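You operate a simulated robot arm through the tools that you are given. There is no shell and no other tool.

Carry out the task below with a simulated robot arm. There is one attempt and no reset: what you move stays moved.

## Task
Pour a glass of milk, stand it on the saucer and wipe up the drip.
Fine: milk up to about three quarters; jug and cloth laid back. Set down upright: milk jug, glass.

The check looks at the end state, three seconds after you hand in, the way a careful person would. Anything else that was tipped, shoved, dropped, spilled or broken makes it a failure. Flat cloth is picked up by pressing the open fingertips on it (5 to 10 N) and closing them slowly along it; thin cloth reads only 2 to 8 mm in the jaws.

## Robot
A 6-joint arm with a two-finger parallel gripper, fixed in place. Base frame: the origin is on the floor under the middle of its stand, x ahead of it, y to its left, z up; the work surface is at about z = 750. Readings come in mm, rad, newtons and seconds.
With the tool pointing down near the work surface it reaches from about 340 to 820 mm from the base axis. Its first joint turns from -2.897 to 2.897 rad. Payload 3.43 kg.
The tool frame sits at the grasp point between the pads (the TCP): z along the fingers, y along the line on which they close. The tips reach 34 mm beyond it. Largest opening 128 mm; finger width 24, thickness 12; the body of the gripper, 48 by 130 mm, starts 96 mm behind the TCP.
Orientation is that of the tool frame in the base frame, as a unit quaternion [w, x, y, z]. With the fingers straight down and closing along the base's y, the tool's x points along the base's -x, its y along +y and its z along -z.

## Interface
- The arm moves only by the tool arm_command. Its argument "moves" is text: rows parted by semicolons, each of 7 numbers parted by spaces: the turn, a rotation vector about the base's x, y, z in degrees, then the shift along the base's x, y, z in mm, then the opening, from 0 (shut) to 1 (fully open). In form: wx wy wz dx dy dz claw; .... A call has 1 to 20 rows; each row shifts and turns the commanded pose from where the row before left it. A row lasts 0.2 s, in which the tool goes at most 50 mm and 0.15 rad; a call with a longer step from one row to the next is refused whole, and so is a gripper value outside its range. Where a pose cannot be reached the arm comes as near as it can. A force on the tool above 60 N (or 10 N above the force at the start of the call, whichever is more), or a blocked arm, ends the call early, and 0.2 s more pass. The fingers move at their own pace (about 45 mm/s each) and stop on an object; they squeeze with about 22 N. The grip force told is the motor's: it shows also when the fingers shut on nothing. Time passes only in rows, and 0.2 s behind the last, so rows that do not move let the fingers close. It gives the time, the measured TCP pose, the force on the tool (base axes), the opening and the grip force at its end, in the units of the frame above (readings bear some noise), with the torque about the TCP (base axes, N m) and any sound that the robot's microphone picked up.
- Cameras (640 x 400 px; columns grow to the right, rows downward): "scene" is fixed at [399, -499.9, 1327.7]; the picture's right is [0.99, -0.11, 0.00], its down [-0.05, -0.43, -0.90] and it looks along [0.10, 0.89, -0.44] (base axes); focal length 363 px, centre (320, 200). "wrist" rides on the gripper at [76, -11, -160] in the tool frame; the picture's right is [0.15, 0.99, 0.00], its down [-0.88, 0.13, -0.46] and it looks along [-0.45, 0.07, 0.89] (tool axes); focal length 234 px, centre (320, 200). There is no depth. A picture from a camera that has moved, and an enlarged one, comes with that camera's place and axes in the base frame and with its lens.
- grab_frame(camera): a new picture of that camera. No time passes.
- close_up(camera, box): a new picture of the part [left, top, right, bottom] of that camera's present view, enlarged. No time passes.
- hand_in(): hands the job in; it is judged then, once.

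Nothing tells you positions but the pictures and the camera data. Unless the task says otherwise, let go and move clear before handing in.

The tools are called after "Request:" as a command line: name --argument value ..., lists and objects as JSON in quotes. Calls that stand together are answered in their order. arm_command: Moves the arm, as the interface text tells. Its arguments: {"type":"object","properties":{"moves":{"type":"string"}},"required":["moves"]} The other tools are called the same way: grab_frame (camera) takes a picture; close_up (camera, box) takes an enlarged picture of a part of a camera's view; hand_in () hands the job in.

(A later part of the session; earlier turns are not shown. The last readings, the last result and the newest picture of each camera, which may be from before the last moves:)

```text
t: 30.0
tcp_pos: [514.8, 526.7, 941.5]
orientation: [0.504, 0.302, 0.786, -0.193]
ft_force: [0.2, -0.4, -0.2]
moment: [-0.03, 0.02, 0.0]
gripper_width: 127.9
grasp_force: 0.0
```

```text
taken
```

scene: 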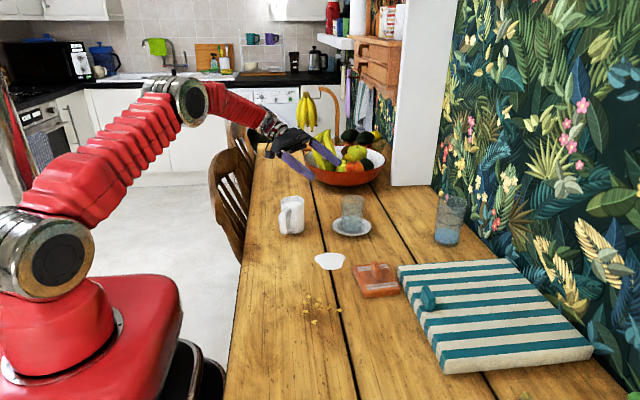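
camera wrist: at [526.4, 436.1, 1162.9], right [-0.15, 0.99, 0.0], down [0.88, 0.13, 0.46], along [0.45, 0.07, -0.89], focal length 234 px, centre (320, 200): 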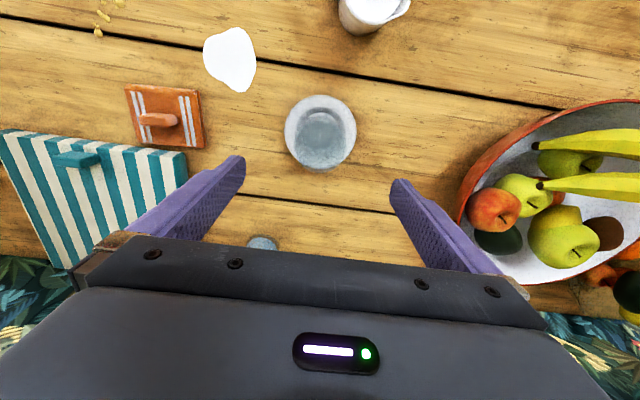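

The whole arc works. Now I'll rotate the gripper to face the jug from its handle side (yaw 63°, pitch 25°) while staying well above it.

Request:
arm_command --moves "0 0 0 0 0 20 1; 0 0 7 -6.2 -3.9 2 1; 0 0 7 -6.2 -3.9 2 1; 0 0 7 -6.2 -3.9 2 1; 0 0 7 -6.2 -3.9 0 1; 0 0 7 -6.2 -3.9 0 1; 0 0 7 -6.2 -3.9 0 1; 0 0 7 -6.2 -3.9 0 1; 0 0 7 -6.2 -3.9 0 1; 0 0 7 -6.2 -3.9 0 1; 0 0 7 -6.2 -3.9 0 1; 0 0 7 -6.2 -3.9 0 1; 0 0 7 -6.2 -3.9 0 1; 0 0 7 -6.2 -3.9 0 1; 0 0 7 -6.2 -3.9 0 1; 0 0 7 -6.2 -3.9 0 1; 0 0 0 0 0 0 1; 0 0 0 0 0 0 1"

Request:
grab_frame --camera "scene"

Request:
grab_frame --camera "wrist"

```text
t: 33.8
tcp_pos: [418.7, 489.0, 965.9]
orientation: [0.498, -0.323, 0.779, 0.203]
ft_force: [0.3, 0.3, 0.8]
moment: [-0.01, 0.02, -0.04]
gripper_width: 127.8
grasp_force: 0.0
out of reach, approached as far as the arm can: row 14, 15, 16
```

```text
taken
```

scene: 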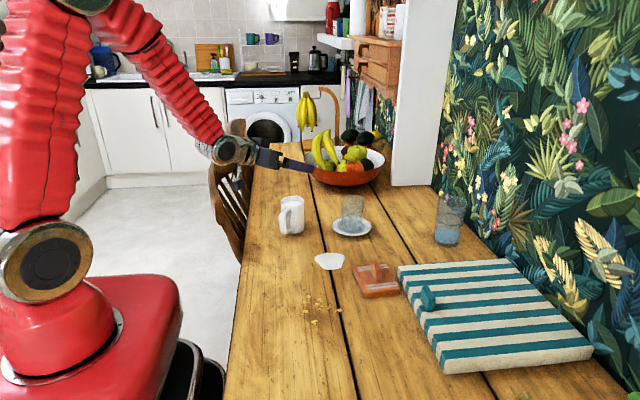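

```text
taken
camera wrist: at [300.7, 356.4, 965.1], right [-0.74, 0.66, -0.14], down [-0.12, 0.07, 0.99], along [0.66, 0.75, 0.03], focal length 234 px, centre (320, 200)
```

wrist: 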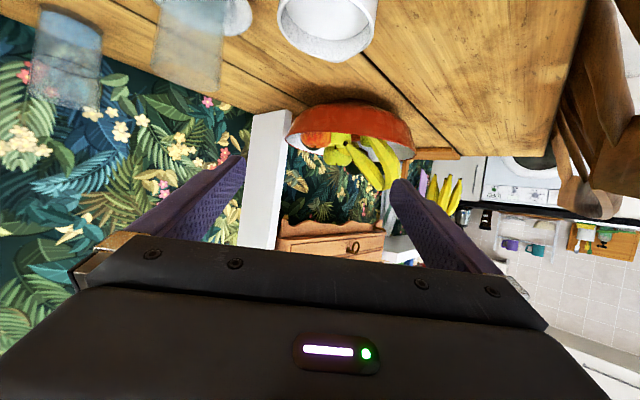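

The arm stopped at yaw 45° because yaw 63° at pitch 25° is out of reach here. I'll test whether a steeper tool pitch makes yaw 63° reachable, staying high above the jug.

Request:
arm_command --moves "-3.54 3.54 0 0 0 0 1; -3.54 3.54 0 0 0 0 1; -3.54 3.54 0 0 0 0 1; -3.54 3.54 0 0 0 0 1; 0 0 6 0 0 0 1; 0 0 6 0 0 0 1; 0 0 6 0 0 0 1; 0 0 0 0 0 0 1"

Request:
grab_frame --camera "scene"

```text
t: 35.6
tcp_pos: [416.1, 487.6, 963.6]
orientation: [0.34, -0.436, 0.814, 0.177]
ft_force: [-0.3, -0.3, 0.2]
moment: [0.0, 0.02, 0.02]
gripper_width: 128.1
grasp_force: 0.1
out of reach, approached as far as the arm can: row 5, 6
```

```text
taken
```

scene: 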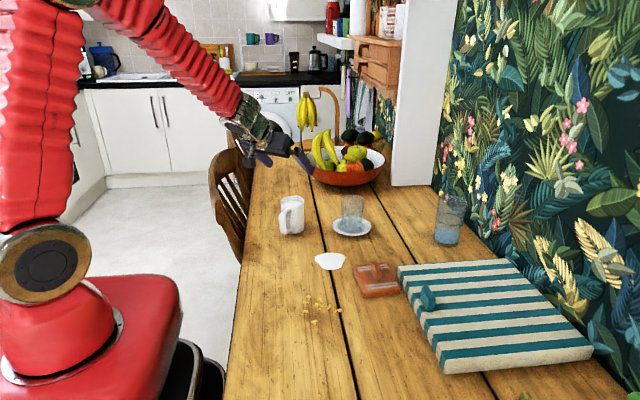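

The last row was accepted at yaw about 56°, so the limit may only be a near-singular spot. I'll continue turning in smaller steps.

Request:
arm_command --moves "0 0 3 0 0 0 1; 0 0 3 0 0 0 1; 0 0 1.5 0 0 0 1; 0 0 0 0 0 0 1"

```text
t: 36.6
tcp_pos: [414.6, 485.8, 964.3]
orientation: [0.328, -0.489, 0.783, 0.199]
ft_force: [0.7, -0.4, -0.2]
moment: [0.05, -0.04, 0.01]
gripper_width: 128.2
grasp_force: 0.0
```

Yaw 63° at pitch 45° is reachable. I'll try lowering the pitch back toward 25° in small steps at this yaw.

Request:
arm_command --moves "2.67 -1.36 0 0 0 0 1; 2.67 -1.36 0 0 0 0 1; 2.67 -1.36 0 0 0 0 1; 2.67 -1.36 0 0 0 0 1; 2.67 -1.36 0 0 0 0 1; 2.67 -1.36 0 0 0 0 1; 0 0 0 0 0 0 1"

Request:
grab_frame --camera "scene"

```text
t: 38.2
tcp_pos: [414.4, 485.0, 964.3]
orientation: [0.448, -0.451, 0.723, 0.271]
ft_force: [-0.5, -0.1, 0.7]
moment: [0.05, 0.03, -0.02]
gripper_width: 127.7
grasp_force: 0.0
```

```text
taken
```

scene: 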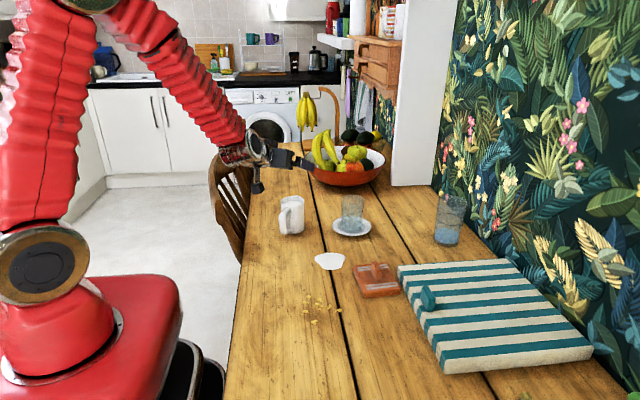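

The arm only has trouble when the tool lines up with the forearm, near yaw 47°. To avoid crossing that with the jug, I'll pour with the spout toward about yaw 118° instead, and dry-run that arc now.

Request:
arm_command --moves "0 0 6.9 30 -17 0 1; 0 0 6.9 30 -17 0 1; 0 0 6.9 30 -17 0 1; 0 0 6.9 30 -17 0 1; 0 0 6.9 30 -17 0 1; 0 0 6.9 30 -17 0 1; 0 0 6.9 30 -17 0 1; 0 0 6.9 30 -17 0 1; 0 0 0 0 0 0 1; 0 0 0 0 0 0 1"

Request:
grab_frame --camera "scene"

```text
t: 40.4
tcp_pos: [654.0, 349.7, 965.0]
orientation: [-0.27, 0.735, -0.432, -0.448]
ft_force: [0.3, -0.6, 0.9]
moment: [0.0, -0.03, 0.0]
gripper_width: 127.9
grasp_force: 0.0
```

```text
taken
```

scene: 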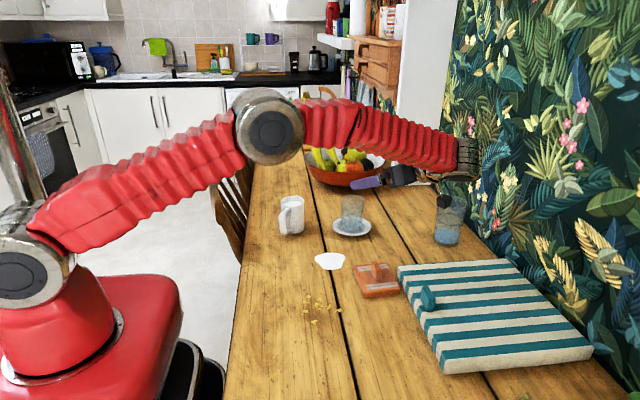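

That was reached without warnings. Now I'll sweep through the pour tilt from pitch 27° to 127° beside the glass at a safe height.

Request:
arm_command --moves "-6.3 -3.35 0 -2.04 3.95 -1.4 1; -6.3 -3.35 0 -2.04 3.95 -1.4 1; -6.3 -3.35 0 -2.04 3.95 -1.4 1; -6.3 -3.35 0 -2.04 3.95 -1.4 1; -6.3 -3.35 0 -2.04 3.95 -1.4 1; -6.3 -3.35 0 -2.04 3.95 -1.4 1; -6.3 -3.35 0 -2.04 3.95 -1.4 1; -6.3 -3.35 0 -2.04 3.95 -1.4 1; -6.3 -3.35 0 -2.04 3.95 -1.4 1; -6.3 -3.35 0 -2.04 3.95 -1.4 1; -6.3 -3.35 0 -2.04 3.95 -1.4 1; -6.3 -3.35 0 -2.04 3.95 -1.4 1; -6.3 -3.35 0 -2.04 3.95 -1.4 1; -6.3 -3.35 0 -2.04 3.95 -1.4 1; 0 0 0 0 0 0 1; 0 0 0 0 0 0 1"

Request:
grab_frame --camera "scene"

```text
t: 43.8
tcp_pos: [638.3, 376.4, 951.4]
orientation: [-0.072, 0.854, -0.503, -0.116]
ft_force: [0.0, -0.2, -0.1]
moment: [0.02, 0.02, -0.01]
gripper_width: 127.8
grasp_force: 0.0
out of reach, approached as far as the arm can: row 7, 8, 9, 10, 11, 12, 13, 14
```

```text
taken
```

scene: 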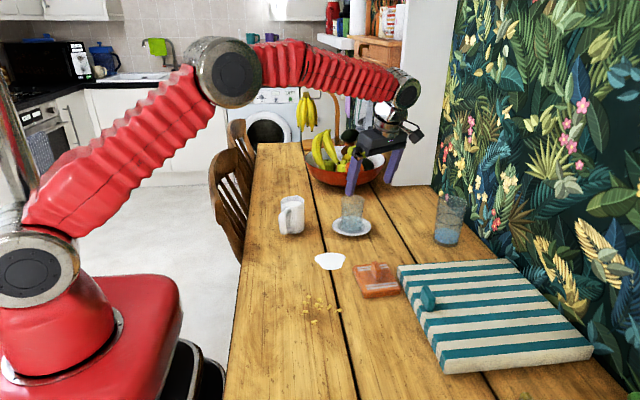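

This branch of the wrist hits a joint limit at pitch 75°. I'll unwind the way I came, back to the original wrist configuration, and then reach the jug pose through tool-down instead.

Request:
arm_command --moves "6.09 3.24 0 -8 0 5 1; 6.09 3.24 0 -8 0 5 1; 6.09 3.24 0 -8 0 5 1; 6.09 3.24 0 -8 0 5 1; 6.09 3.24 0 -8 0 5 1; 6.09 3.24 0 -8 0 5 1; 6.09 3.24 0 -8 0 5 1; 0 0 -6.9 -17 11 0 1; 0 0 -6.9 -17 11 0 1; 0 0 -6.9 -17 11 0 1; 0 0 -6.9 -17 11 0 1; 0 0 -6.9 -17 11 0 1; 0 0 -6.9 -17 11 0 1; 0 0 -6.9 -17 11 0 1; 0 0 -6.9 -17 11 0 1; 0 0 0 0 0 0 1"

Request:
grab_frame --camera "scene"

```text
t: 47.2
tcp_pos: [444.7, 465.6, 986.7]
orientation: [0.455, -0.448, 0.721, 0.272]
ft_force: [0.3, 0.5, -0.1]
moment: [0.02, -0.01, 0.01]
gripper_width: 127.9
grasp_force: 0.2
```

```text
taken
```

scene: 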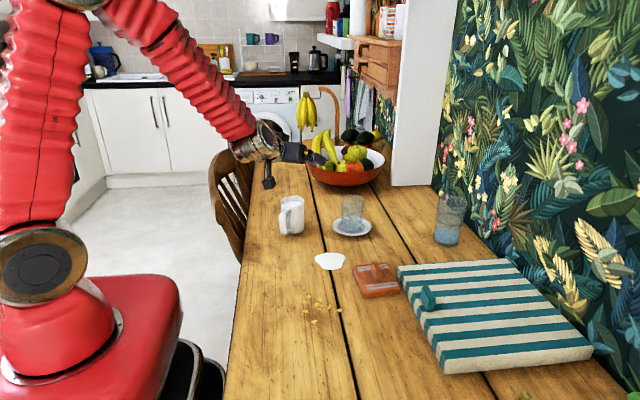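

Back at yaw 63°, pitch 27°. I'll cross back to the right-hand side and then pitch the tool down.

Request:
arm_command --moves "0 0 -4 0 0 0 1; 0 0 -4 0 0 0 1; 0 0 -4 0 0 0 1; 0 0 -4 0 0 0 1; 0 0 -4 0 0 0 1; 0 0 -4 0 0 0 1; 0 0 -4 0 0 0 1; 0 0 -6 0 0 0 1; 0 0 -6 0 0 0 1; 0 0 -6 0 0 0 1; 0 0 -6 0 0 0 1; 0 0 -6 0 0 0 1; 0 0 -6 0 0 0 1; 0 0 0 0 0 0 1"

Request:
grab_frame --camera "scene"

```text
t: 50.2
tcp_pos: [445.7, 466.2, 985.3]
orientation: [0.529, 0.002, 0.849, -0.01]
ft_force: [-0.7, 0.0, -0.7]
moment: [0.0, 0.02, -0.02]
gripper_width: 128.2
grasp_force: 0.0
```

```text
taken
```

scene: 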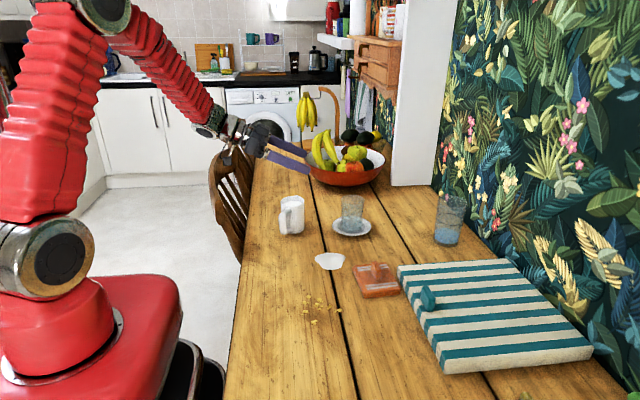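

With small steps, crossing the forearm line goes through with no deviation. I'll re-verify the yaw −42° pour arc from this configuration, at a safe height.

Request:
arm_command --moves "0 0 -6 10 8.5 0 1; 0 0 -6 10 8.5 0 1; 0 0 -6 10 8.5 0 1; 0 0 -6 10 8.5 0 1; 0 0 -6 10 8.5 0 1; 0 0 -6 10 8.5 0 1; 0 0 -6 10 8.5 0 1; 0 0 0 0 0 0 1"

Request:
arm_command --moves "4.78 5.31 0 3.46 -3.14 -2.9 1; 4.78 5.31 0 3.46 -3.14 -2.9 1; 4.78 5.31 0 3.46 -3.14 -2.9 1; 4.78 5.31 0 3.46 -3.14 -2.9 1; 4.78 5.31 0 3.46 -3.14 -2.9 1; 4.78 5.31 0 3.46 -3.14 -2.9 1; 4.78 5.31 0 3.46 -3.14 -2.9 1; 4.78 5.31 0 3.46 -3.14 -2.9 1; 4.78 5.31 0 3.46 -3.14 -2.9 1; 4.78 5.31 0 3.46 -3.14 -2.9 1; 4.78 5.31 0 3.46 -3.14 -2.9 1; 4.78 5.31 0 3.46 -3.14 -2.9 1; 4.78 5.31 0 3.46 -3.14 -2.9 1; 4.78 5.31 0 3.46 -3.14 -2.9 1; 0 0 0 0 0 0 1"

Request:
grab_frame --camera "scene"

```text
t: 52.0
tcp_pos: [516.7, 527.3, 986.7]
orientation: [0.491, 0.306, 0.791, -0.2]
ft_force: [-0.6, 0.8, -0.4]
moment: [-0.01, 0.0, -0.05]
gripper_width: 128.1
grasp_force: 0.1
```

```text
t: 55.2
tcp_pos: [540.3, 503.1, 965.1]
orientation: [0.126, 0.352, 0.926, -0.056]
ft_force: [1.1, -0.2, 0.6]
moment: [-0.02, -0.02, 0.0]
gripper_width: 127.6
grasp_force: 0.0
out of reach, approached as far as the arm can: row 8, 9, 10, 11, 12, 13, 14
```

```text
taken
```

scene: 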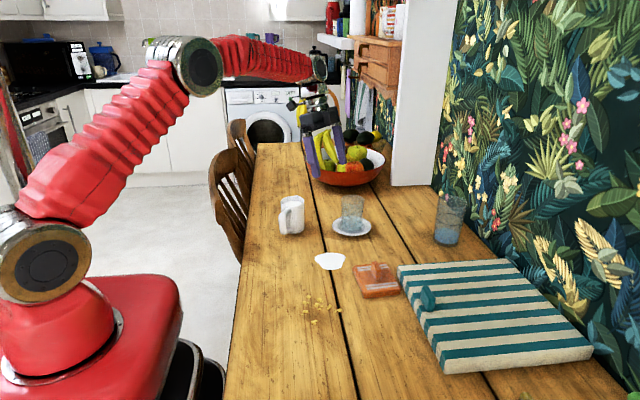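

This confirms it: the wrist's roll joint limits what I can do, and I'm now in the wrong wrist branch. I'll return to above the jug area, cross straight through forearm alignment at pitch 45°, and then test tool-down from the left side.

Request:
arm_command --moves "-4.01 -4.46 0 -25 -3 0 1; -4.01 -4.46 0 -25 -3 0 1; -4.01 -4.46 0 -25 -3 0 1; -4.01 -4.46 0 -25 -3 0 1; -4.01 -4.46 0 -25 -3 0 1; 0 0 6.8 0 0 0 1; 0 0 6.8 0 0 0 1; 0 0 6.8 0 0 0 1; 0 0 6.8 0 0 0 1; 0 0 6.8 0 0 0 1; 0 0 6.8 0 0 0 1; 0 0 6.8 0 0 0 1; 0 0 6.8 0 0 0 1; 0 0 6.8 0 0 0 1; 0 0 6.8 0 0 0 1; 0 0 6.8 0 0 0 1; 0 0 0 0 0 0 1"

Request:
grab_frame --camera "scene"

```text
t: 58.8
tcp_pos: [413.9, 488.6, 966.5]
orientation: [0.376, -0.262, 0.883, 0.103]
ft_force: [0.3, -0.4, -0.3]
moment: [-0.01, -0.02, 0.0]
gripper_width: 128.1
grasp_force: 0.1
```

```text
taken
```

scene: 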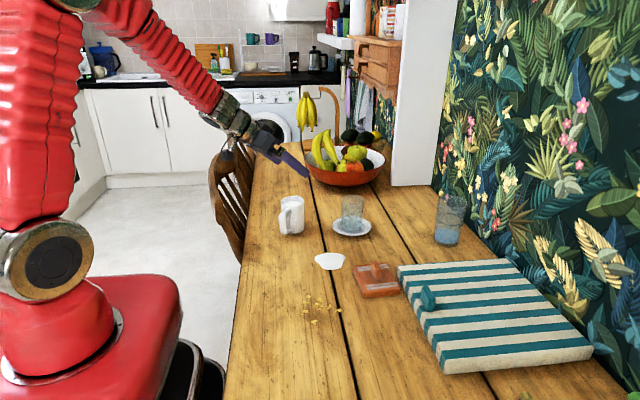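

Now at yaw 33°, pitch 45°, nearly in line with the forearm. I'll step straight across and then try pitching down.

Request:
arm_command --moves "0 0 8 0 0 0 1; 0 0 8 0 0 0 1; 0 0 8 0 0 0 1; 0 0 8 0 0 0 1; 0 0 8 0 0 0 1; 0 0 0 0 0 0 1"

Request:
arm_command --moves "-5.74 1.75 0 0 0 0 1; -5.74 1.75 0 0 0 0 1; -5.74 1.75 0 0 0 0 1; -5.74 1.75 0 0 0 0 1; -5.74 1.75 0 0 0 0 1; -5.74 1.75 0 0 0 0 1; -5.74 1.75 0 0 0 0 1; 0 0 0 0 0 0 1"

Request:
grab_frame --camera "scene"

```text
t: 60.2
tcp_pos: [414.4, 487.3, 967.4]
orientation: [0.319, -0.547, 0.74, 0.225]
ft_force: [-0.2, 0.2, -0.4]
moment: [0.0, 0.01, -0.01]
gripper_width: 127.7
grasp_force: 0.0
```

```text
t: 62.0
tcp_pos: [413.7, 487.4, 965.4]
orientation: [0.033, -0.595, 0.803, 0.012]
ft_force: [-0.2, -0.3, -0.1]
moment: [0.01, 0.01, 0.03]
gripper_width: 128.2
grasp_force: 0.1
```

```text
taken
```

scene: 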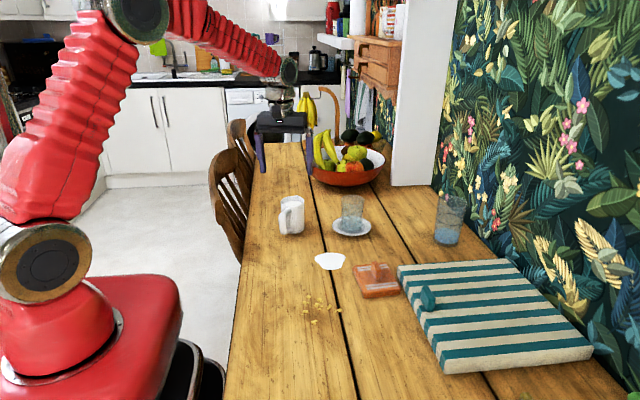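

That worked: the tool is pointing down at yaw 73° in the good branch. Now I'll test the full chain from here: pitch up to 27°, swing to yaw 118° near the glass, then the pour tilt.

Request:
arm_command --moves "6.38 -1.95 0 0 0 0 1; 6.38 -1.95 0 0 0 0 1; 6.38 -1.95 0 0 0 0 1; 6.38 -1.95 0 0 0 0 1; 6.38 -1.95 0 0 0 0 1; 6.38 -1.95 0 0 0 0 1; 6.38 -1.95 0 0 0 0 1; 6.38 -1.95 0 0 0 0 1; 6.38 -1.95 0 0 0 0 1; 0 0 0 0 0 0 1"

Request:
arm_command --moves "0 0 5.6 30 -17.5 0 1; 0 0 5.6 30 -17.5 0 1; 0 0 5.6 30 -17.5 0 1; 0 0 5.6 30 -17.5 0 1; 0 0 5.6 30 -17.5 0 1; 0 0 5.6 30 -17.5 0 1; 0 0 5.6 30 -17.5 0 1; 0 0 5.6 30 -17.5 0 1; 0 0 0 0 0 0 1"

Request:
arm_command --moves "-6.3 -3.35 0 -2.04 3.95 -1.4 1; -6.3 -3.35 0 -2.04 3.95 -1.4 1; -6.3 -3.35 0 -2.04 3.95 -1.4 1; -6.3 -3.35 0 -2.04 3.95 -1.4 1; -6.3 -3.35 0 -2.04 3.95 -1.4 1; -6.3 -3.35 0 -2.04 3.95 -1.4 1; -6.3 -3.35 0 -2.04 3.95 -1.4 1; -6.3 -3.35 0 -2.04 3.95 -1.4 1; -6.3 -3.35 0 -2.04 3.95 -1.4 1; -6.3 -3.35 0 -2.04 3.95 -1.4 1; -6.3 -3.35 0 -2.04 3.95 -1.4 1; -6.3 -3.35 0 -2.04 3.95 -1.4 1; -6.3 -3.35 0 -2.04 3.95 -1.4 1; -6.3 -3.35 0 -2.04 3.95 -1.4 1; 0 0 0 0 0 0 1; 0 0 0 0 0 0 1"

Request:
grab_frame --camera "scene"

```text
t: 64.2
tcp_pos: [414.4, 487.1, 965.3]
orientation: [0.431, -0.502, 0.684, 0.307]
ft_force: [-1.1, 0.2, -0.1]
moment: [0.01, 0.01, 0.01]
gripper_width: 128.0
grasp_force: 0.0
```

```text
t: 66.2
tcp_pos: [652.6, 345.5, 963.8]
orientation: [-0.281, 0.725, -0.441, -0.449]
ft_force: [-0.3, -0.5, 0.2]
moment: [0.01, 0.01, 0.01]
gripper_width: 127.9
grasp_force: 0.0
```

```text
t: 69.6
tcp_pos: [626.3, 404.7, 947.3]
orientation: [0.151, 0.818, -0.485, 0.27]
ft_force: [0.1, 0.6, 0.2]
moment: [-0.04, -0.02, -0.01]
gripper_width: 128.2
grasp_force: 0.1
```

```text
taken
```

scene: 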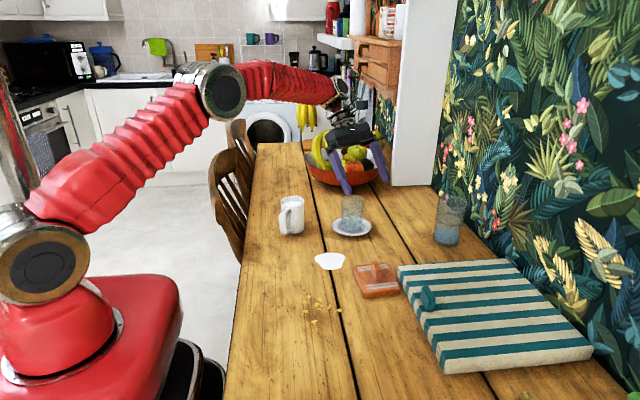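

The full chain works with no warnings. I'll reverse back along it to hover above the jug at yaw about 66°, pitch about 27°.

Request:
arm_command --moves "6.3 3.35 0 2.04 -3.95 1.4 1; 6.3 3.35 0 2.04 -3.95 1.4 1; 6.3 3.35 0 2.04 -3.95 1.4 1; 6.3 3.35 0 2.04 -3.95 1.4 1; 6.3 3.35 0 2.04 -3.95 1.4 1; 6.3 3.35 0 2.04 -3.95 1.4 1; 6.3 3.35 0 2.04 -3.95 1.4 1; 6.3 3.35 0 2.04 -3.95 1.4 1; 6.3 3.35 0 2.04 -3.95 1.4 1; 6.3 3.35 0 2.04 -3.95 1.4 1; 6.3 3.35 0 2.04 -3.95 1.4 1; 6.3 3.35 0 2.04 -3.95 1.4 1; 6.3 3.35 0 2.04 -3.95 1.4 1; 6.3 3.35 0 2.04 -3.95 1.4 1; 0 0 0 0 0 0 1"

Request:
arm_command --moves "0 0 -5 -28.5 15 0 1; 0 0 -5 -28.5 15 0 1; 0 0 -5 -28.5 15 0 1; 0 0 -5 -28.5 15 0 1; 0 0 -5 -28.5 15 0 1; 0 0 -5 -28.5 15 0 1; 0 0 -5 -28.5 15 0 1; 0 0 -5 -28.5 15 0 1; 0 0 -5 0 0 0 1; 0 0 -5 0 0 0 1; 0 0 0 0 0 0 1; 0 0 0 0 0 0 1"

Request:
grab_frame --camera "wrist"

Request:
grab_frame --camera "scene"

```text
t: 72.8
tcp_pos: [655.2, 346.7, 967.8]
orientation: [-0.281, 0.725, -0.44, -0.449]
ft_force: [1.0, 0.1, 0.3]
moment: [0.02, -0.03, 0.02]
gripper_width: 128.5
grasp_force: 0.1
```

```text
t: 75.4
tcp_pos: [425.6, 468.5, 966.3]
orientation: [0.444, -0.471, 0.706, 0.287]
ft_force: [0.9, 0.1, -0.2]
moment: [0.01, 0.02, -0.02]
gripper_width: 128.1
grasp_force: 0.1
```

```text
taken
camera wrist: at [366.1, 301.5, 968.7], right [-0.93, 0.33, -0.14], down [-0.14, 0.04, 0.99], along [0.33, 0.94, 0.01], focal length 234 px, centre (320, 200)
```

wrist: 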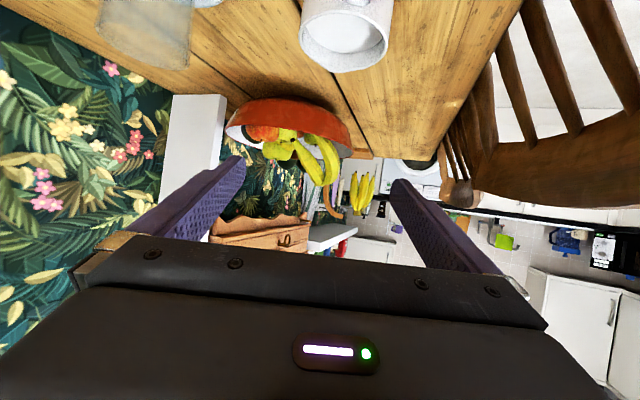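

```text
taken
```

scene: 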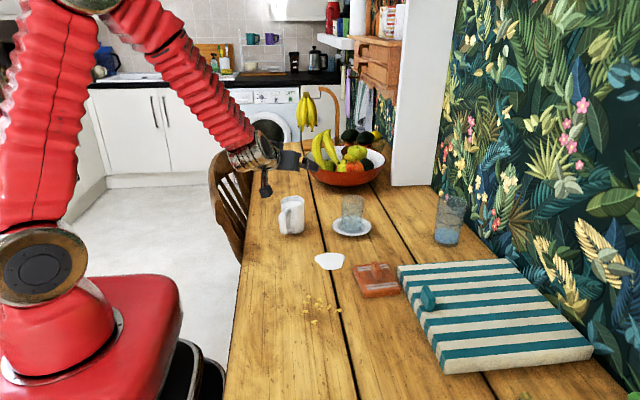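

I'm above the jug at yaw 66.6°, pitch 26°, with the jug about 4 mm toward tool +y. I'll shift slightly, descend partway and check.

Request:
arm_command --moves "0 0 0 -4 0 -20 1; 0 0 0 0 0 -25 1; 0 0 0 0 0 -25 1; 0 0 0 0 0 -20 1; 0 0 0 0 0 0 1; 0 0 0 0 0 0 1"

Request:
grab_frame --camera "wrist"

Request:
close_up --camera "scene" --box '[220, 130, 340, 250]'

```text
t: 76.8
tcp_pos: [420.9, 467.4, 874.6]
orientation: [0.444, -0.471, 0.706, 0.287]
ft_force: [-1.3, -1.0, 0.4]
moment: [-0.01, -0.01, 0.02]
gripper_width: 127.9
grasp_force: 0.0
```

```text
taken
camera wrist: at [363.4, 300.9, 876.3], right [-0.93, 0.33, -0.14], down [-0.14, 0.04, 0.99], along [0.33, 0.94, 0.01], focal length 234 px, centre (320, 200)
```

wrist: 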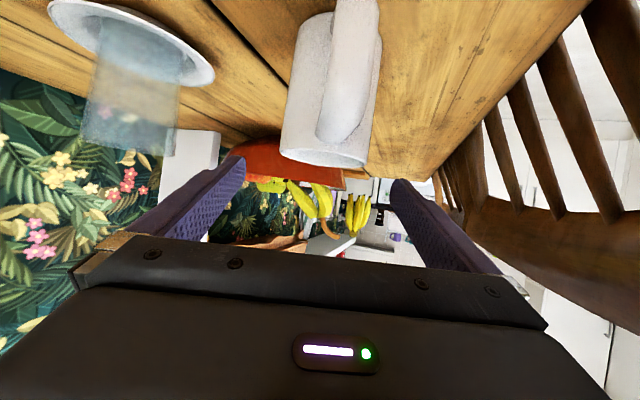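

```text
3.33 times, centred on (280, 190) of scene
camera zoom: at [399.0, -499.9, 1327.7], right [0.99, -0.11, 0.0], down [-0.05, -0.43, -0.9], along [0.1, 0.89, -0.44], focal length 1209 px, centre (453, 233)
```

zoom: 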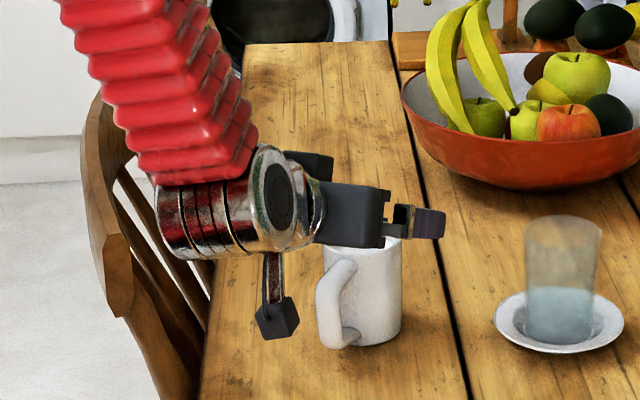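

The jug's body and handle line up with the tool plane within about 2 mm. I'll descend the remaining 68 mm.

Request:
arm_command --moves "0 0 0 -1.5 0.7 -17 1; 0 0 0 0 0 -17 1; 0 0 0 0 0 -15 1; 0 0 0 0 0 -12 1; 0 0 0 0 0 -7 1; 0 0 0 0 0 0 1"

Request:
grab_frame --camera "wrist"

Request:
close_up --camera "scene" --box '[220, 150, 340, 250]'

```text
t: 78.2
tcp_pos: [423.9, 470.6, 812.1]
orientation: [0.44, -0.471, 0.707, 0.291]
ft_force: [-0.2, -0.1, 0.4]
moment: [-0.02, 0.0, 0.02]
gripper_width: 127.9
grasp_force: 0.0
out of reach, approached as far as the arm can: row 5
```

```text
taken
camera wrist: at [366.4, 303.3, 815.2], right [-0.94, 0.32, -0.13], down [-0.13, 0.03, 0.99], along [0.32, 0.95, 0.01], focal length 234 px, centre (320, 200)
```

wrist: 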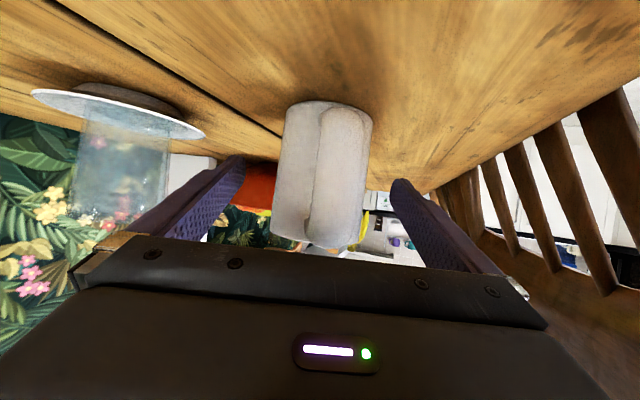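

```text
4.00 times, centred on (280, 200) of scene
camera zoom: at [399.0, -499.9, 1327.7], right [0.99, -0.11, 0.0], down [-0.05, -0.43, -0.9], along [0.1, 0.89, -0.44], focal length 1451 px, centre (480, 200)
```

zoom: 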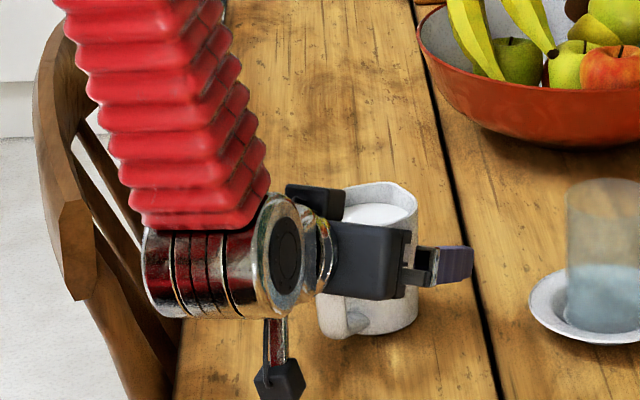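

The fingers straddle the jug body, with the handle between them, at z = 812. That's a good grip height, since the arm is at its limit just below it. I'll close slowly on the body.

Request:
arm_command --moves "0 0 0 0 0 0 0.8; 0 0 0 0 0 0 0.65; 0 0 0 0 0 0 0.58; 0 0 0 0 0 0 0.54; 0 0 0 0 0 0 0.5; 0 0 0 0 0 0 0.45; 0 0 0 0 0 0 0.4; 0 0 0 0 0 0 0.3; 0 0 0 0 0 0 0.3; 0 0 0 0 0 0 0.3"

Request:
grab_frame --camera "wrist"

Request:
close_up --camera "scene" --box '[220, 150, 340, 250]'

```text
t: 80.4
tcp_pos: [423.8, 470.4, 812.1]
orientation: [0.44, -0.471, 0.707, 0.291]
ft_force: [-0.2, 1.0, -0.8]
moment: [-0.01, 0.05, 0.01]
gripper_width: 76.3
grasp_force: 22.1
```

```text
taken
camera wrist: at [366.2, 303.2, 815.1], right [-0.94, 0.32, -0.13], down [-0.13, 0.03, 0.99], along [0.32, 0.95, 0.01], focal length 234 px, centre (320, 200)
```

wrist: 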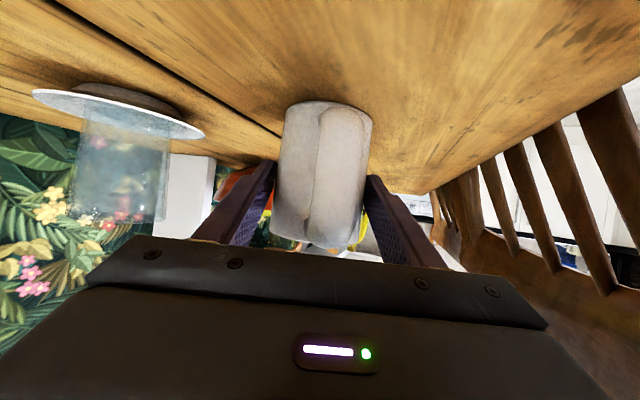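

```text
4.00 times, centred on (280, 200) of scene
camera zoom: at [399.0, -499.9, 1327.7], right [0.99, -0.11, 0.0], down [-0.05, -0.43, -0.9], along [0.1, 0.89, -0.44], focal length 1451 px, centre (480, 200)
```

zoom: 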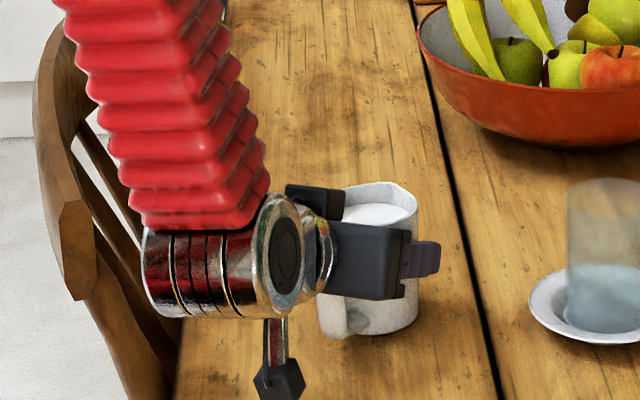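

The grip is firm: 22 N at 76 mm, with the jug unmoved. I'll lift gently and check that it stays level.

Request:
arm_command --moves "0 0 0 0 0 4 0.3; 0 0 0 0 0 6 0.3; 0 0 0 0 0 10 0.3; 0 0 0 0 0 15 0.3; 0 0 0 0 0 15 0.3; 0 0 0 0 0 0 0.3; 0 0 0 0 0 0 0.3"

Request:
grab_frame --camera "wrist"

Request:
close_up --camera "scene" --box '[220, 130, 340, 250]'

```text
t: 82.0
tcp_pos: [426.0, 469.3, 860.9]
orientation: [0.444, -0.471, 0.706, 0.287]
ft_force: [0.0, 0.1, -4.9]
moment: [0.02, 0.03, 0.02]
gripper_width: 76.4
grasp_force: 22.0
```

```text
taken
camera wrist: at [367.5, 302.5, 863.3], right [-0.93, 0.33, -0.14], down [-0.14, 0.04, 0.99], along [0.33, 0.94, 0.01], focal length 234 px, centre (320, 200)
```

wrist: 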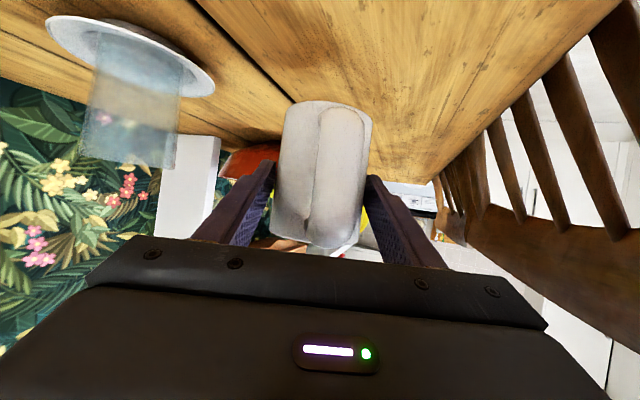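

```text
3.33 times, centred on (280, 190) of scene
camera zoom: at [399.0, -499.9, 1327.7], right [0.99, -0.11, 0.0], down [-0.05, -0.43, -0.9], along [0.1, 0.89, -0.44], focal length 1209 px, centre (453, 233)
```

zoom: 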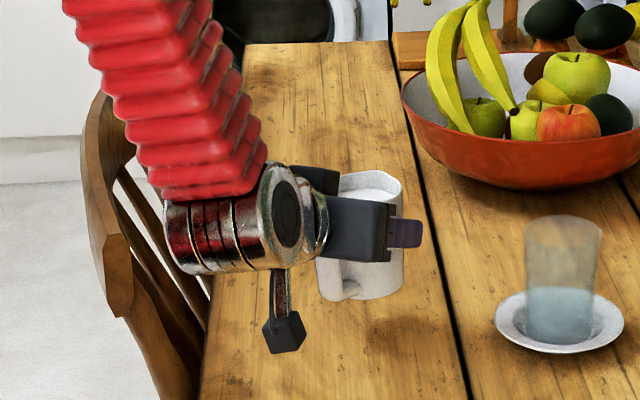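

The jug is lifted level and weighs about 4.9 N. I'll raise it and then carry it smoothly to the pour start next to the glass.

Request:
arm_command --moves "0 0 0 0 0 10 0.3; 0 0 0 0 0 20 0.3; 0 0 0 0 0 25 0.3; 0 0 0 0 0 25 0.3; 0 0 0 0 0 15 0.3; 0 0 0 0 0 8 0.3; 0 0 0 0 0 0 0.3"

Request:
arm_command --moves "0 0 1.5 6 -3 0 0.3; 0 0 2.5 11 -6 0 0.3; 0 0 3 14.5 -8 0 0.3; 0 0 3 14.5 -8 0 0.3; 0 0 3 14.5 -8 0 0.3; 0 0 3 14.5 -8 0 0.3; 0 0 3 14.5 -8 0 0.3; 0 0 3 14.5 -8 0 0.3; 0 0 3 14.5 -8 0 0.3; 0 0 3 14.5 -8 0 0.3; 0 0 3 14.5 -8 0 0.3; 0 0 3 14.5 -8 0 0.3; 0 0 3 14.5 -8 0 0.3; 0 0 3 14.5 -7 0 0.3; 0 0 3 14.5 -7 0 0.3; 0 0 3 14.5 -6 0 0.3; 0 0 3 11 -4 0 0.3; 0 0 2 6 -2 0 0.3; 0 0 1 2 -1 0 0.3; 0 0 0 0 0 0 0.3"

Request:
grab_frame --camera "scene"

Request:
grab_frame --camera "wrist"

```text
t: 83.6
tcp_pos: [425.7, 467.4, 964.8]
orientation: [0.445, -0.471, 0.706, 0.288]
ft_force: [-0.4, 0.2, -4.8]
moment: [0.0, 0.02, 0.03]
gripper_width: 76.1
grasp_force: 22.1
```

```text
t: 87.8
tcp_pos: [665.2, 345.0, 964.5]
orientation: [-0.274, 0.732, -0.428, -0.453]
ft_force: [0.5, 1.2, -5.1]
moment: [-0.02, -0.02, -0.02]
gripper_width: 76.3
grasp_force: 22.1
```

```text
taken
```

scene: 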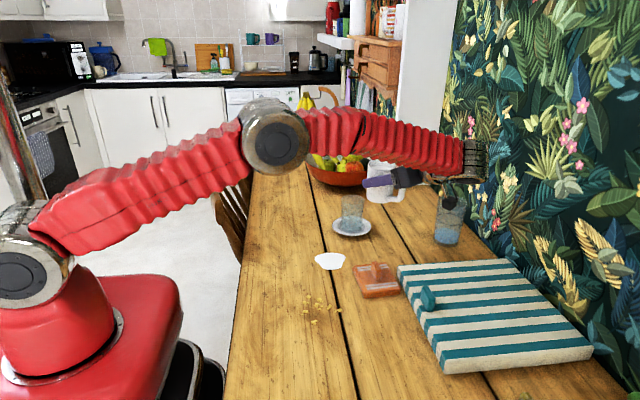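

```text
taken
camera wrist: at [760.4, 195.8, 966.9], right [-0.83, -0.54, -0.14], down [-0.11, -0.09, 0.99], along [-0.54, 0.84, 0.01], focal length 234 px, centre (320, 200)
```

wrist: 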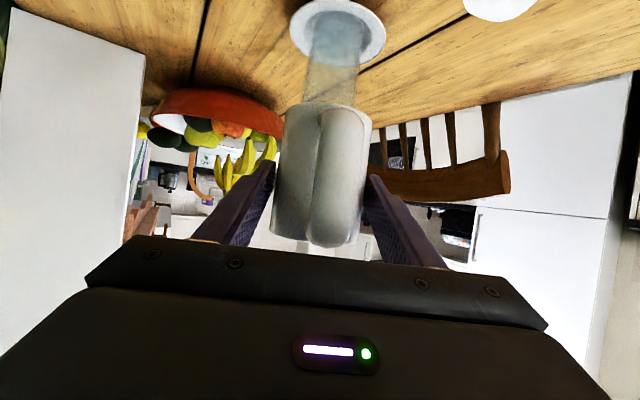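

The jug is upright next to the glass at yaw 118.5°. I'll check lateral alignment between the spout plane and the glass with the wrist camera, and check the jug profile in the scene view.

Request:
close_up --camera "wrist" --box '[250, 0, 410, 110]'

Request:
close_up --camera "scene" --box '[320, 140, 480, 250]'

```text
3.64 times, centred on (330, 55) of wrist
camera zoom: at [760.4, 195.8, 966.9], right [-0.83, -0.54, -0.14], down [-0.11, -0.09, 0.99], along [-0.54, 0.84, 0.01], focal length 852 px, centre (284, 727)
```

zoom: 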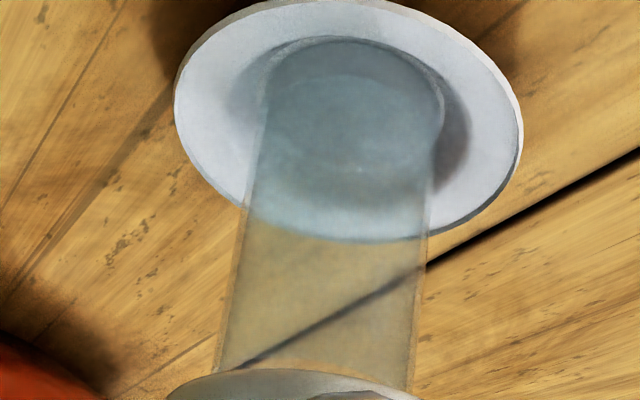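

```text
3.64 times, centred on (400, 195) of scene
camera zoom: at [399.0, -499.9, 1327.7], right [0.99, -0.11, 0.0], down [-0.05, -0.43, -0.9], along [0.1, 0.89, -0.44], focal length 1319 px, centre (29, 218)
```

zoom: 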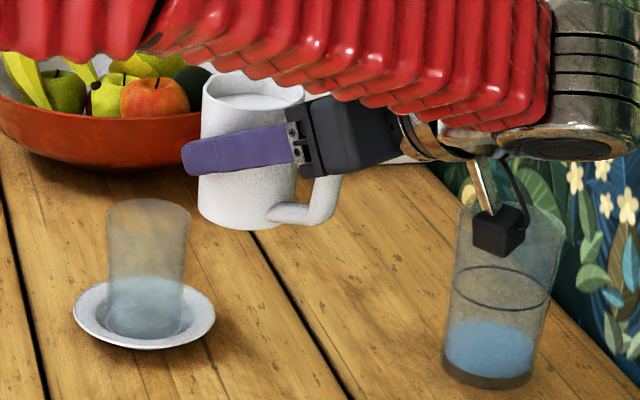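

The scene and wrist estimates of the jug axis differ by several millimetres. I'll zoom in on the held jug in the wrist view to pin down where its axis and spout are relative to the tool.

Request:
close_up --camera "wrist" --box '[240, 90, 400, 260]'

Request:
close_up --camera "scene" --box '[360, 150, 420, 210]'

```text
2.35 times, centred on (320, 175) of wrist
camera zoom: at [760.4, 195.8, 966.9], right [-0.83, -0.54, -0.14], down [-0.11, -0.09, 0.99], along [-0.54, 0.84, 0.01], focal length 551 px, centre (320, 259)
```

zoom: 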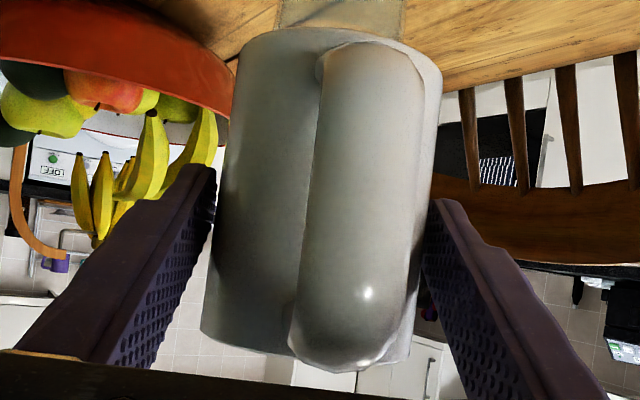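

```text
6.67 times, centred on (390, 180) of scene
camera zoom: at [399.0, -499.9, 1327.7], right [0.99, -0.11, 0.0], down [-0.05, -0.43, -0.9], along [0.1, 0.89, -0.44], focal length 2419 px, centre (-147, 333)
```

zoom: 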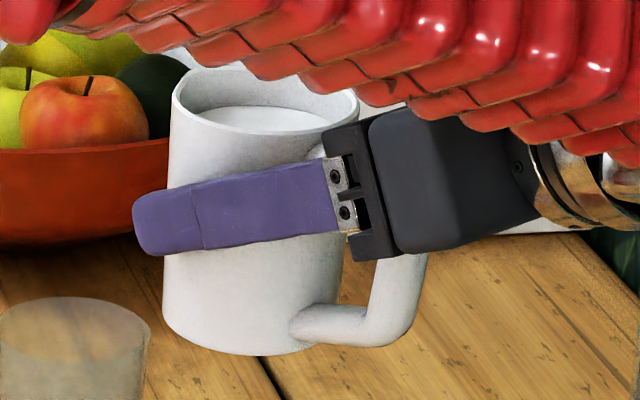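

The jug's axis is about 20 mm ahead of the tool point, its rim about 30 mm above it, and the spout plane is about 5 mm off the glass centre. I'll correct that and lower to the pour start height, still upright.

Request:
arm_command --moves "0 0 0 -0.5 -4.8 -10 0.3; 0 0 0 -0.5 -4.8 -20 0.3; 0 0 0 0 0 -20 0.3; 0 0 0 0 0 -15 0.3; 0 0 0 0 0 -9.5 0.3; 0 0 0 0 0 0 0.3; 0 0 0 0 0 0 0.3"

Request:
close_up --camera "scene" --box '[320, 140, 440, 250]'

Request:
grab_frame --camera "wrist"

```text
t: 89.4
tcp_pos: [664.5, 334.3, 891.1]
orientation: [-0.272, 0.734, -0.427, -0.453]
ft_force: [0.5, -0.5, -4.2]
moment: [0.0, 0.01, -0.02]
gripper_width: 76.4
grasp_force: 21.8
```

```text
3.64 times, centred on (380, 195) of scene
camera zoom: at [399.0, -499.9, 1327.7], right [0.99, -0.11, 0.0], down [-0.05, -0.43, -0.9], along [0.1, 0.89, -0.44], focal length 1319 px, centre (102, 218)
```

zoom: 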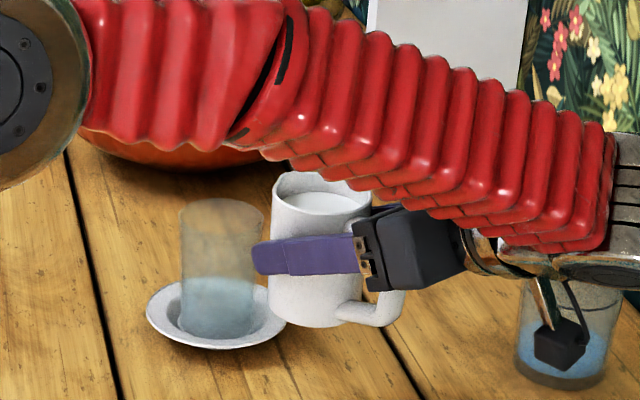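

```text
taken
camera wrist: at [759.9, 184.9, 892.4], right [-0.83, -0.54, -0.14], down [-0.11, -0.09, 0.99], along [-0.54, 0.84, 0.01], focal length 234 px, centre (320, 200)
```

wrist: 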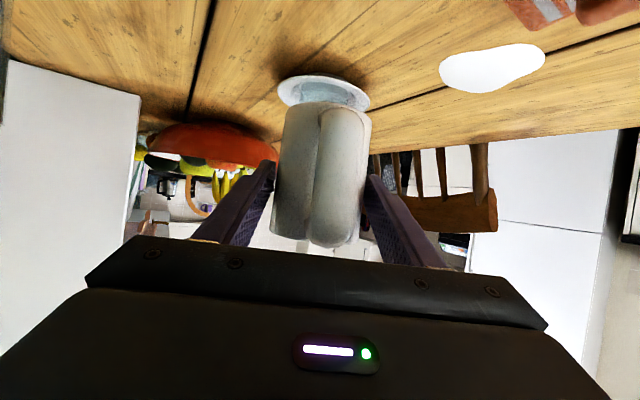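

The jug is aligned with the glass. I'll begin tilting, first to 15° while bringing the spout toward the glass rim, and check.

Request:
arm_command --moves "-2.2 -1.19 0 -1.93 3.56 1.1 0.3; -2.2 -1.19 0 -1.93 3.56 1.1 0.3; -2.2 -1.19 0 -1.93 3.56 1.1 0.3; -2.2 -1.19 0 -1.93 3.56 1.1 0.3; -2.2 -1.19 0 -1.93 3.56 1.1 0.3; -2.2 -1.19 0 -1.93 3.56 1.1 0.3; 0 0 0 0 0 0 0.3"

Request:
close_up --camera "scene" --box '[325, 160, 405, 240]'

Request:
grab_frame --camera "wrist"

```text
t: 91.0
tcp_pos: [652.8, 356.5, 896.2]
orientation: [-0.212, 0.786, -0.459, -0.354]
ft_force: [0.6, -0.1, -5.4]
moment: [0.01, 0.03, 0.0]
gripper_width: 76.5
grasp_force: 22.1
```

```text
5.00 times, centred on (365, 200) of scene
camera zoom: at [399.0, -499.9, 1327.7], right [0.99, -0.11, 0.0], down [-0.05, -0.43, -0.9], along [0.1, 0.89, -0.44], focal length 1814 px, centre (95, 200)
```

zoom: 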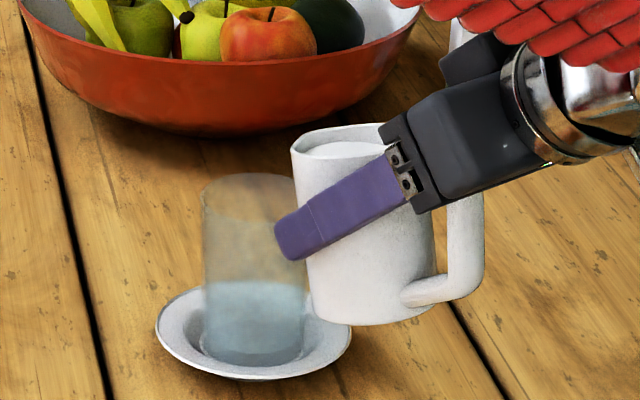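

```text
taken
camera wrist: at [745.3, 213.2, 944.5], right [-0.82, -0.57, -0.12], down [-0.24, 0.14, 0.96], along [-0.53, 0.81, -0.25], focal length 234 px, centre (320, 200)
```

wrist: 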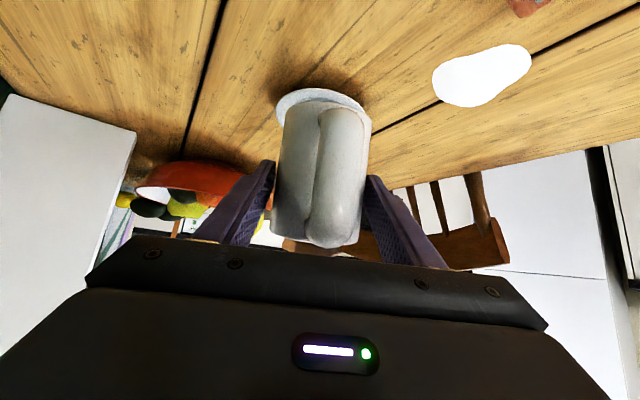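

The tilt model matches the picture and the milk is about to reach the lip. Before flow starts I'll raise the jug and bring the spout well inside the glass opening so a slow trickle can't miss.

Request:
arm_command --moves "0 0 0 0 0 8 0.3; 0 0 0 0 0 12 0.3; 0 0 0 0 0 10 0.3; 0 0 0 -1.9 3.5 0 0.3; 0 0 0 -2.86 5.27 0 0.3; 0 0 0 -2.86 5.27 0 0.3; 0 0 0 -1.9 3.5 0 0.3; 0 0 0 0 0 0 0.3; 0 0 0 0 0 0 0.3"

Request:
close_up --camera "scene" --box '[325, 150, 405, 240]'

```text
t: 93.0
tcp_pos: [642.1, 373.6, 928.4]
orientation: [-0.213, 0.786, -0.459, -0.355]
ft_force: [0.7, 0.5, -4.4]
moment: [0.02, -0.01, 0.01]
gripper_width: 76.2
grasp_force: 21.7
```

```text
4.44 times, centred on (365, 195) of scene
camera zoom: at [399.0, -499.9, 1327.7], right [0.99, -0.11, 0.0], down [-0.05, -0.43, -0.9], along [0.1, 0.89, -0.44], focal length 1612 px, centre (120, 222)
```

zoom: 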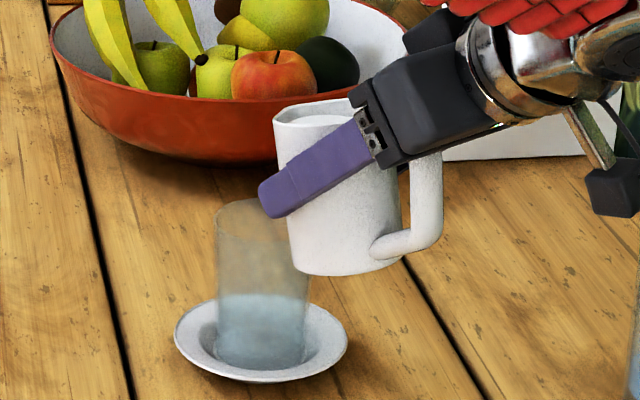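

The spout is over the glass opening. I'll tilt slowly to 25° and look for the start of flow.

Request:
arm_command --moves "-1.76 -0.95 0 0.16 -0.3 -5 0.3; -1.76 -0.95 0 0.16 -0.3 -5 0.3; -1.76 -0.95 0 0.1 -0.2 -5 0.3; -1.76 -0.95 0 0.1 -0.2 -4 0.3; -1.76 -0.95 0 0.1 -0.2 -3.4 0.3; 0 0 0 0 0 0 0.3"

Request:
close_up --camera "scene" --box '[325, 150, 405, 240]'

```text
t: 94.4
tcp_pos: [642.7, 372.7, 904.7]
orientation: [-0.17, 0.814, -0.475, -0.286]
ft_force: [-0.4, -0.7, -4.8]
moment: [0.05, 0.0, 0.0]
gripper_width: 76.4
grasp_force: 22.5
```

```text
4.44 times, centred on (365, 195) of scene
camera zoom: at [399.0, -499.9, 1327.7], right [0.99, -0.11, 0.0], down [-0.05, -0.43, -0.9], along [0.1, 0.89, -0.44], focal length 1612 px, centre (120, 222)
```

zoom: 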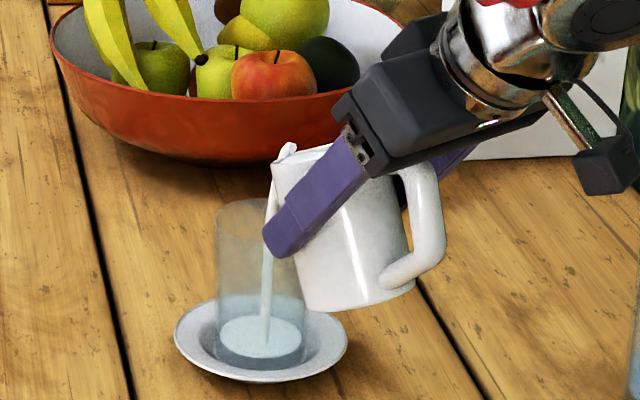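

Milk is flowing cleanly into the middle of the glass. I'll keep tilting in small steps and watch the level.

Request:
arm_command --moves "-1.47 -0.8 0 0 0 -0.7 0.3; -1.47 -0.8 0 0 0 -0.7 0.3; -1.47 -0.8 0 0 0 -0.8 0.3; 0 0 0 0 0 0 0.3"

Request:
close_up --camera "scene" --box '[325, 150, 405, 240]'

```text
t: 95.4
tcp_pos: [643.9, 374.1, 902.4]
orientation: [-0.149, 0.826, -0.482, -0.25]
ft_force: [0.8, -0.3, -3.6]
moment: [0.03, 0.06, 0.01]
gripper_width: 76.2
grasp_force: 21.8
```

```text
4.44 times, centred on (365, 195) of scene
camera zoom: at [399.0, -499.9, 1327.7], right [0.99, -0.11, 0.0], down [-0.05, -0.43, -0.9], along [0.1, 0.89, -0.44], focal length 1612 px, centre (120, 222)
```

zoom: 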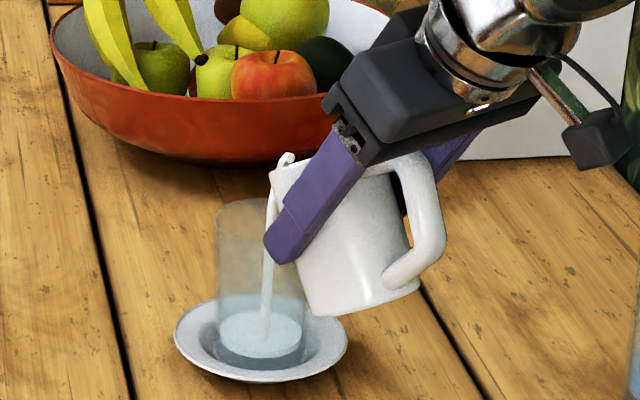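

Flow is steady and the level is rising slowly. I'll continue tilting to 40°.

Request:
arm_command --moves "-1.76 -0.95 0 -0.35 0.65 -0.3 0.3; -1.76 -0.95 0 -0.35 0.65 -0.3 0.3; -1.76 -0.95 0 -0.35 0.65 -0.3 0.3; -1.76 -0.95 0 -0.35 0.65 -0.3 0.3; -1.76 -0.95 0 -0.35 0.65 -0.3 0.3; 0 0 0 0 0 0 0.3"

Request:
close_up --camera "scene" --box '[325, 150, 405, 240]'

```text
t: 96.8
tcp_pos: [641.3, 375.8, 901.5]
orientation: [-0.105, 0.845, -0.494, -0.177]
ft_force: [-0.6, -0.3, -4.4]
moment: [0.03, 0.0, 0.02]
gripper_width: 76.4
grasp_force: 22.7
```

```text
4.44 times, centred on (365, 195) of scene
camera zoom: at [399.0, -499.9, 1327.7], right [0.99, -0.11, 0.0], down [-0.05, -0.43, -0.9], along [0.1, 0.89, -0.44], focal length 1612 px, centre (120, 222)
```

zoom: 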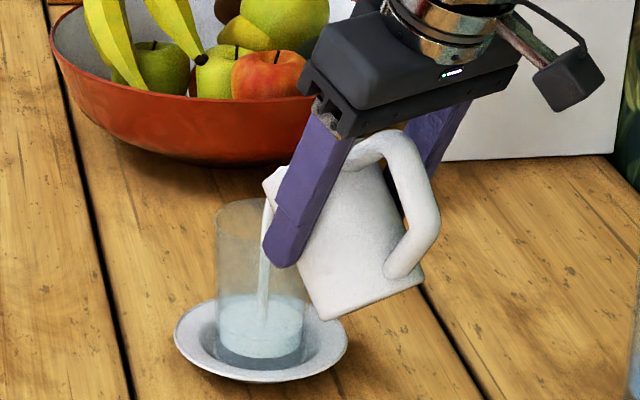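

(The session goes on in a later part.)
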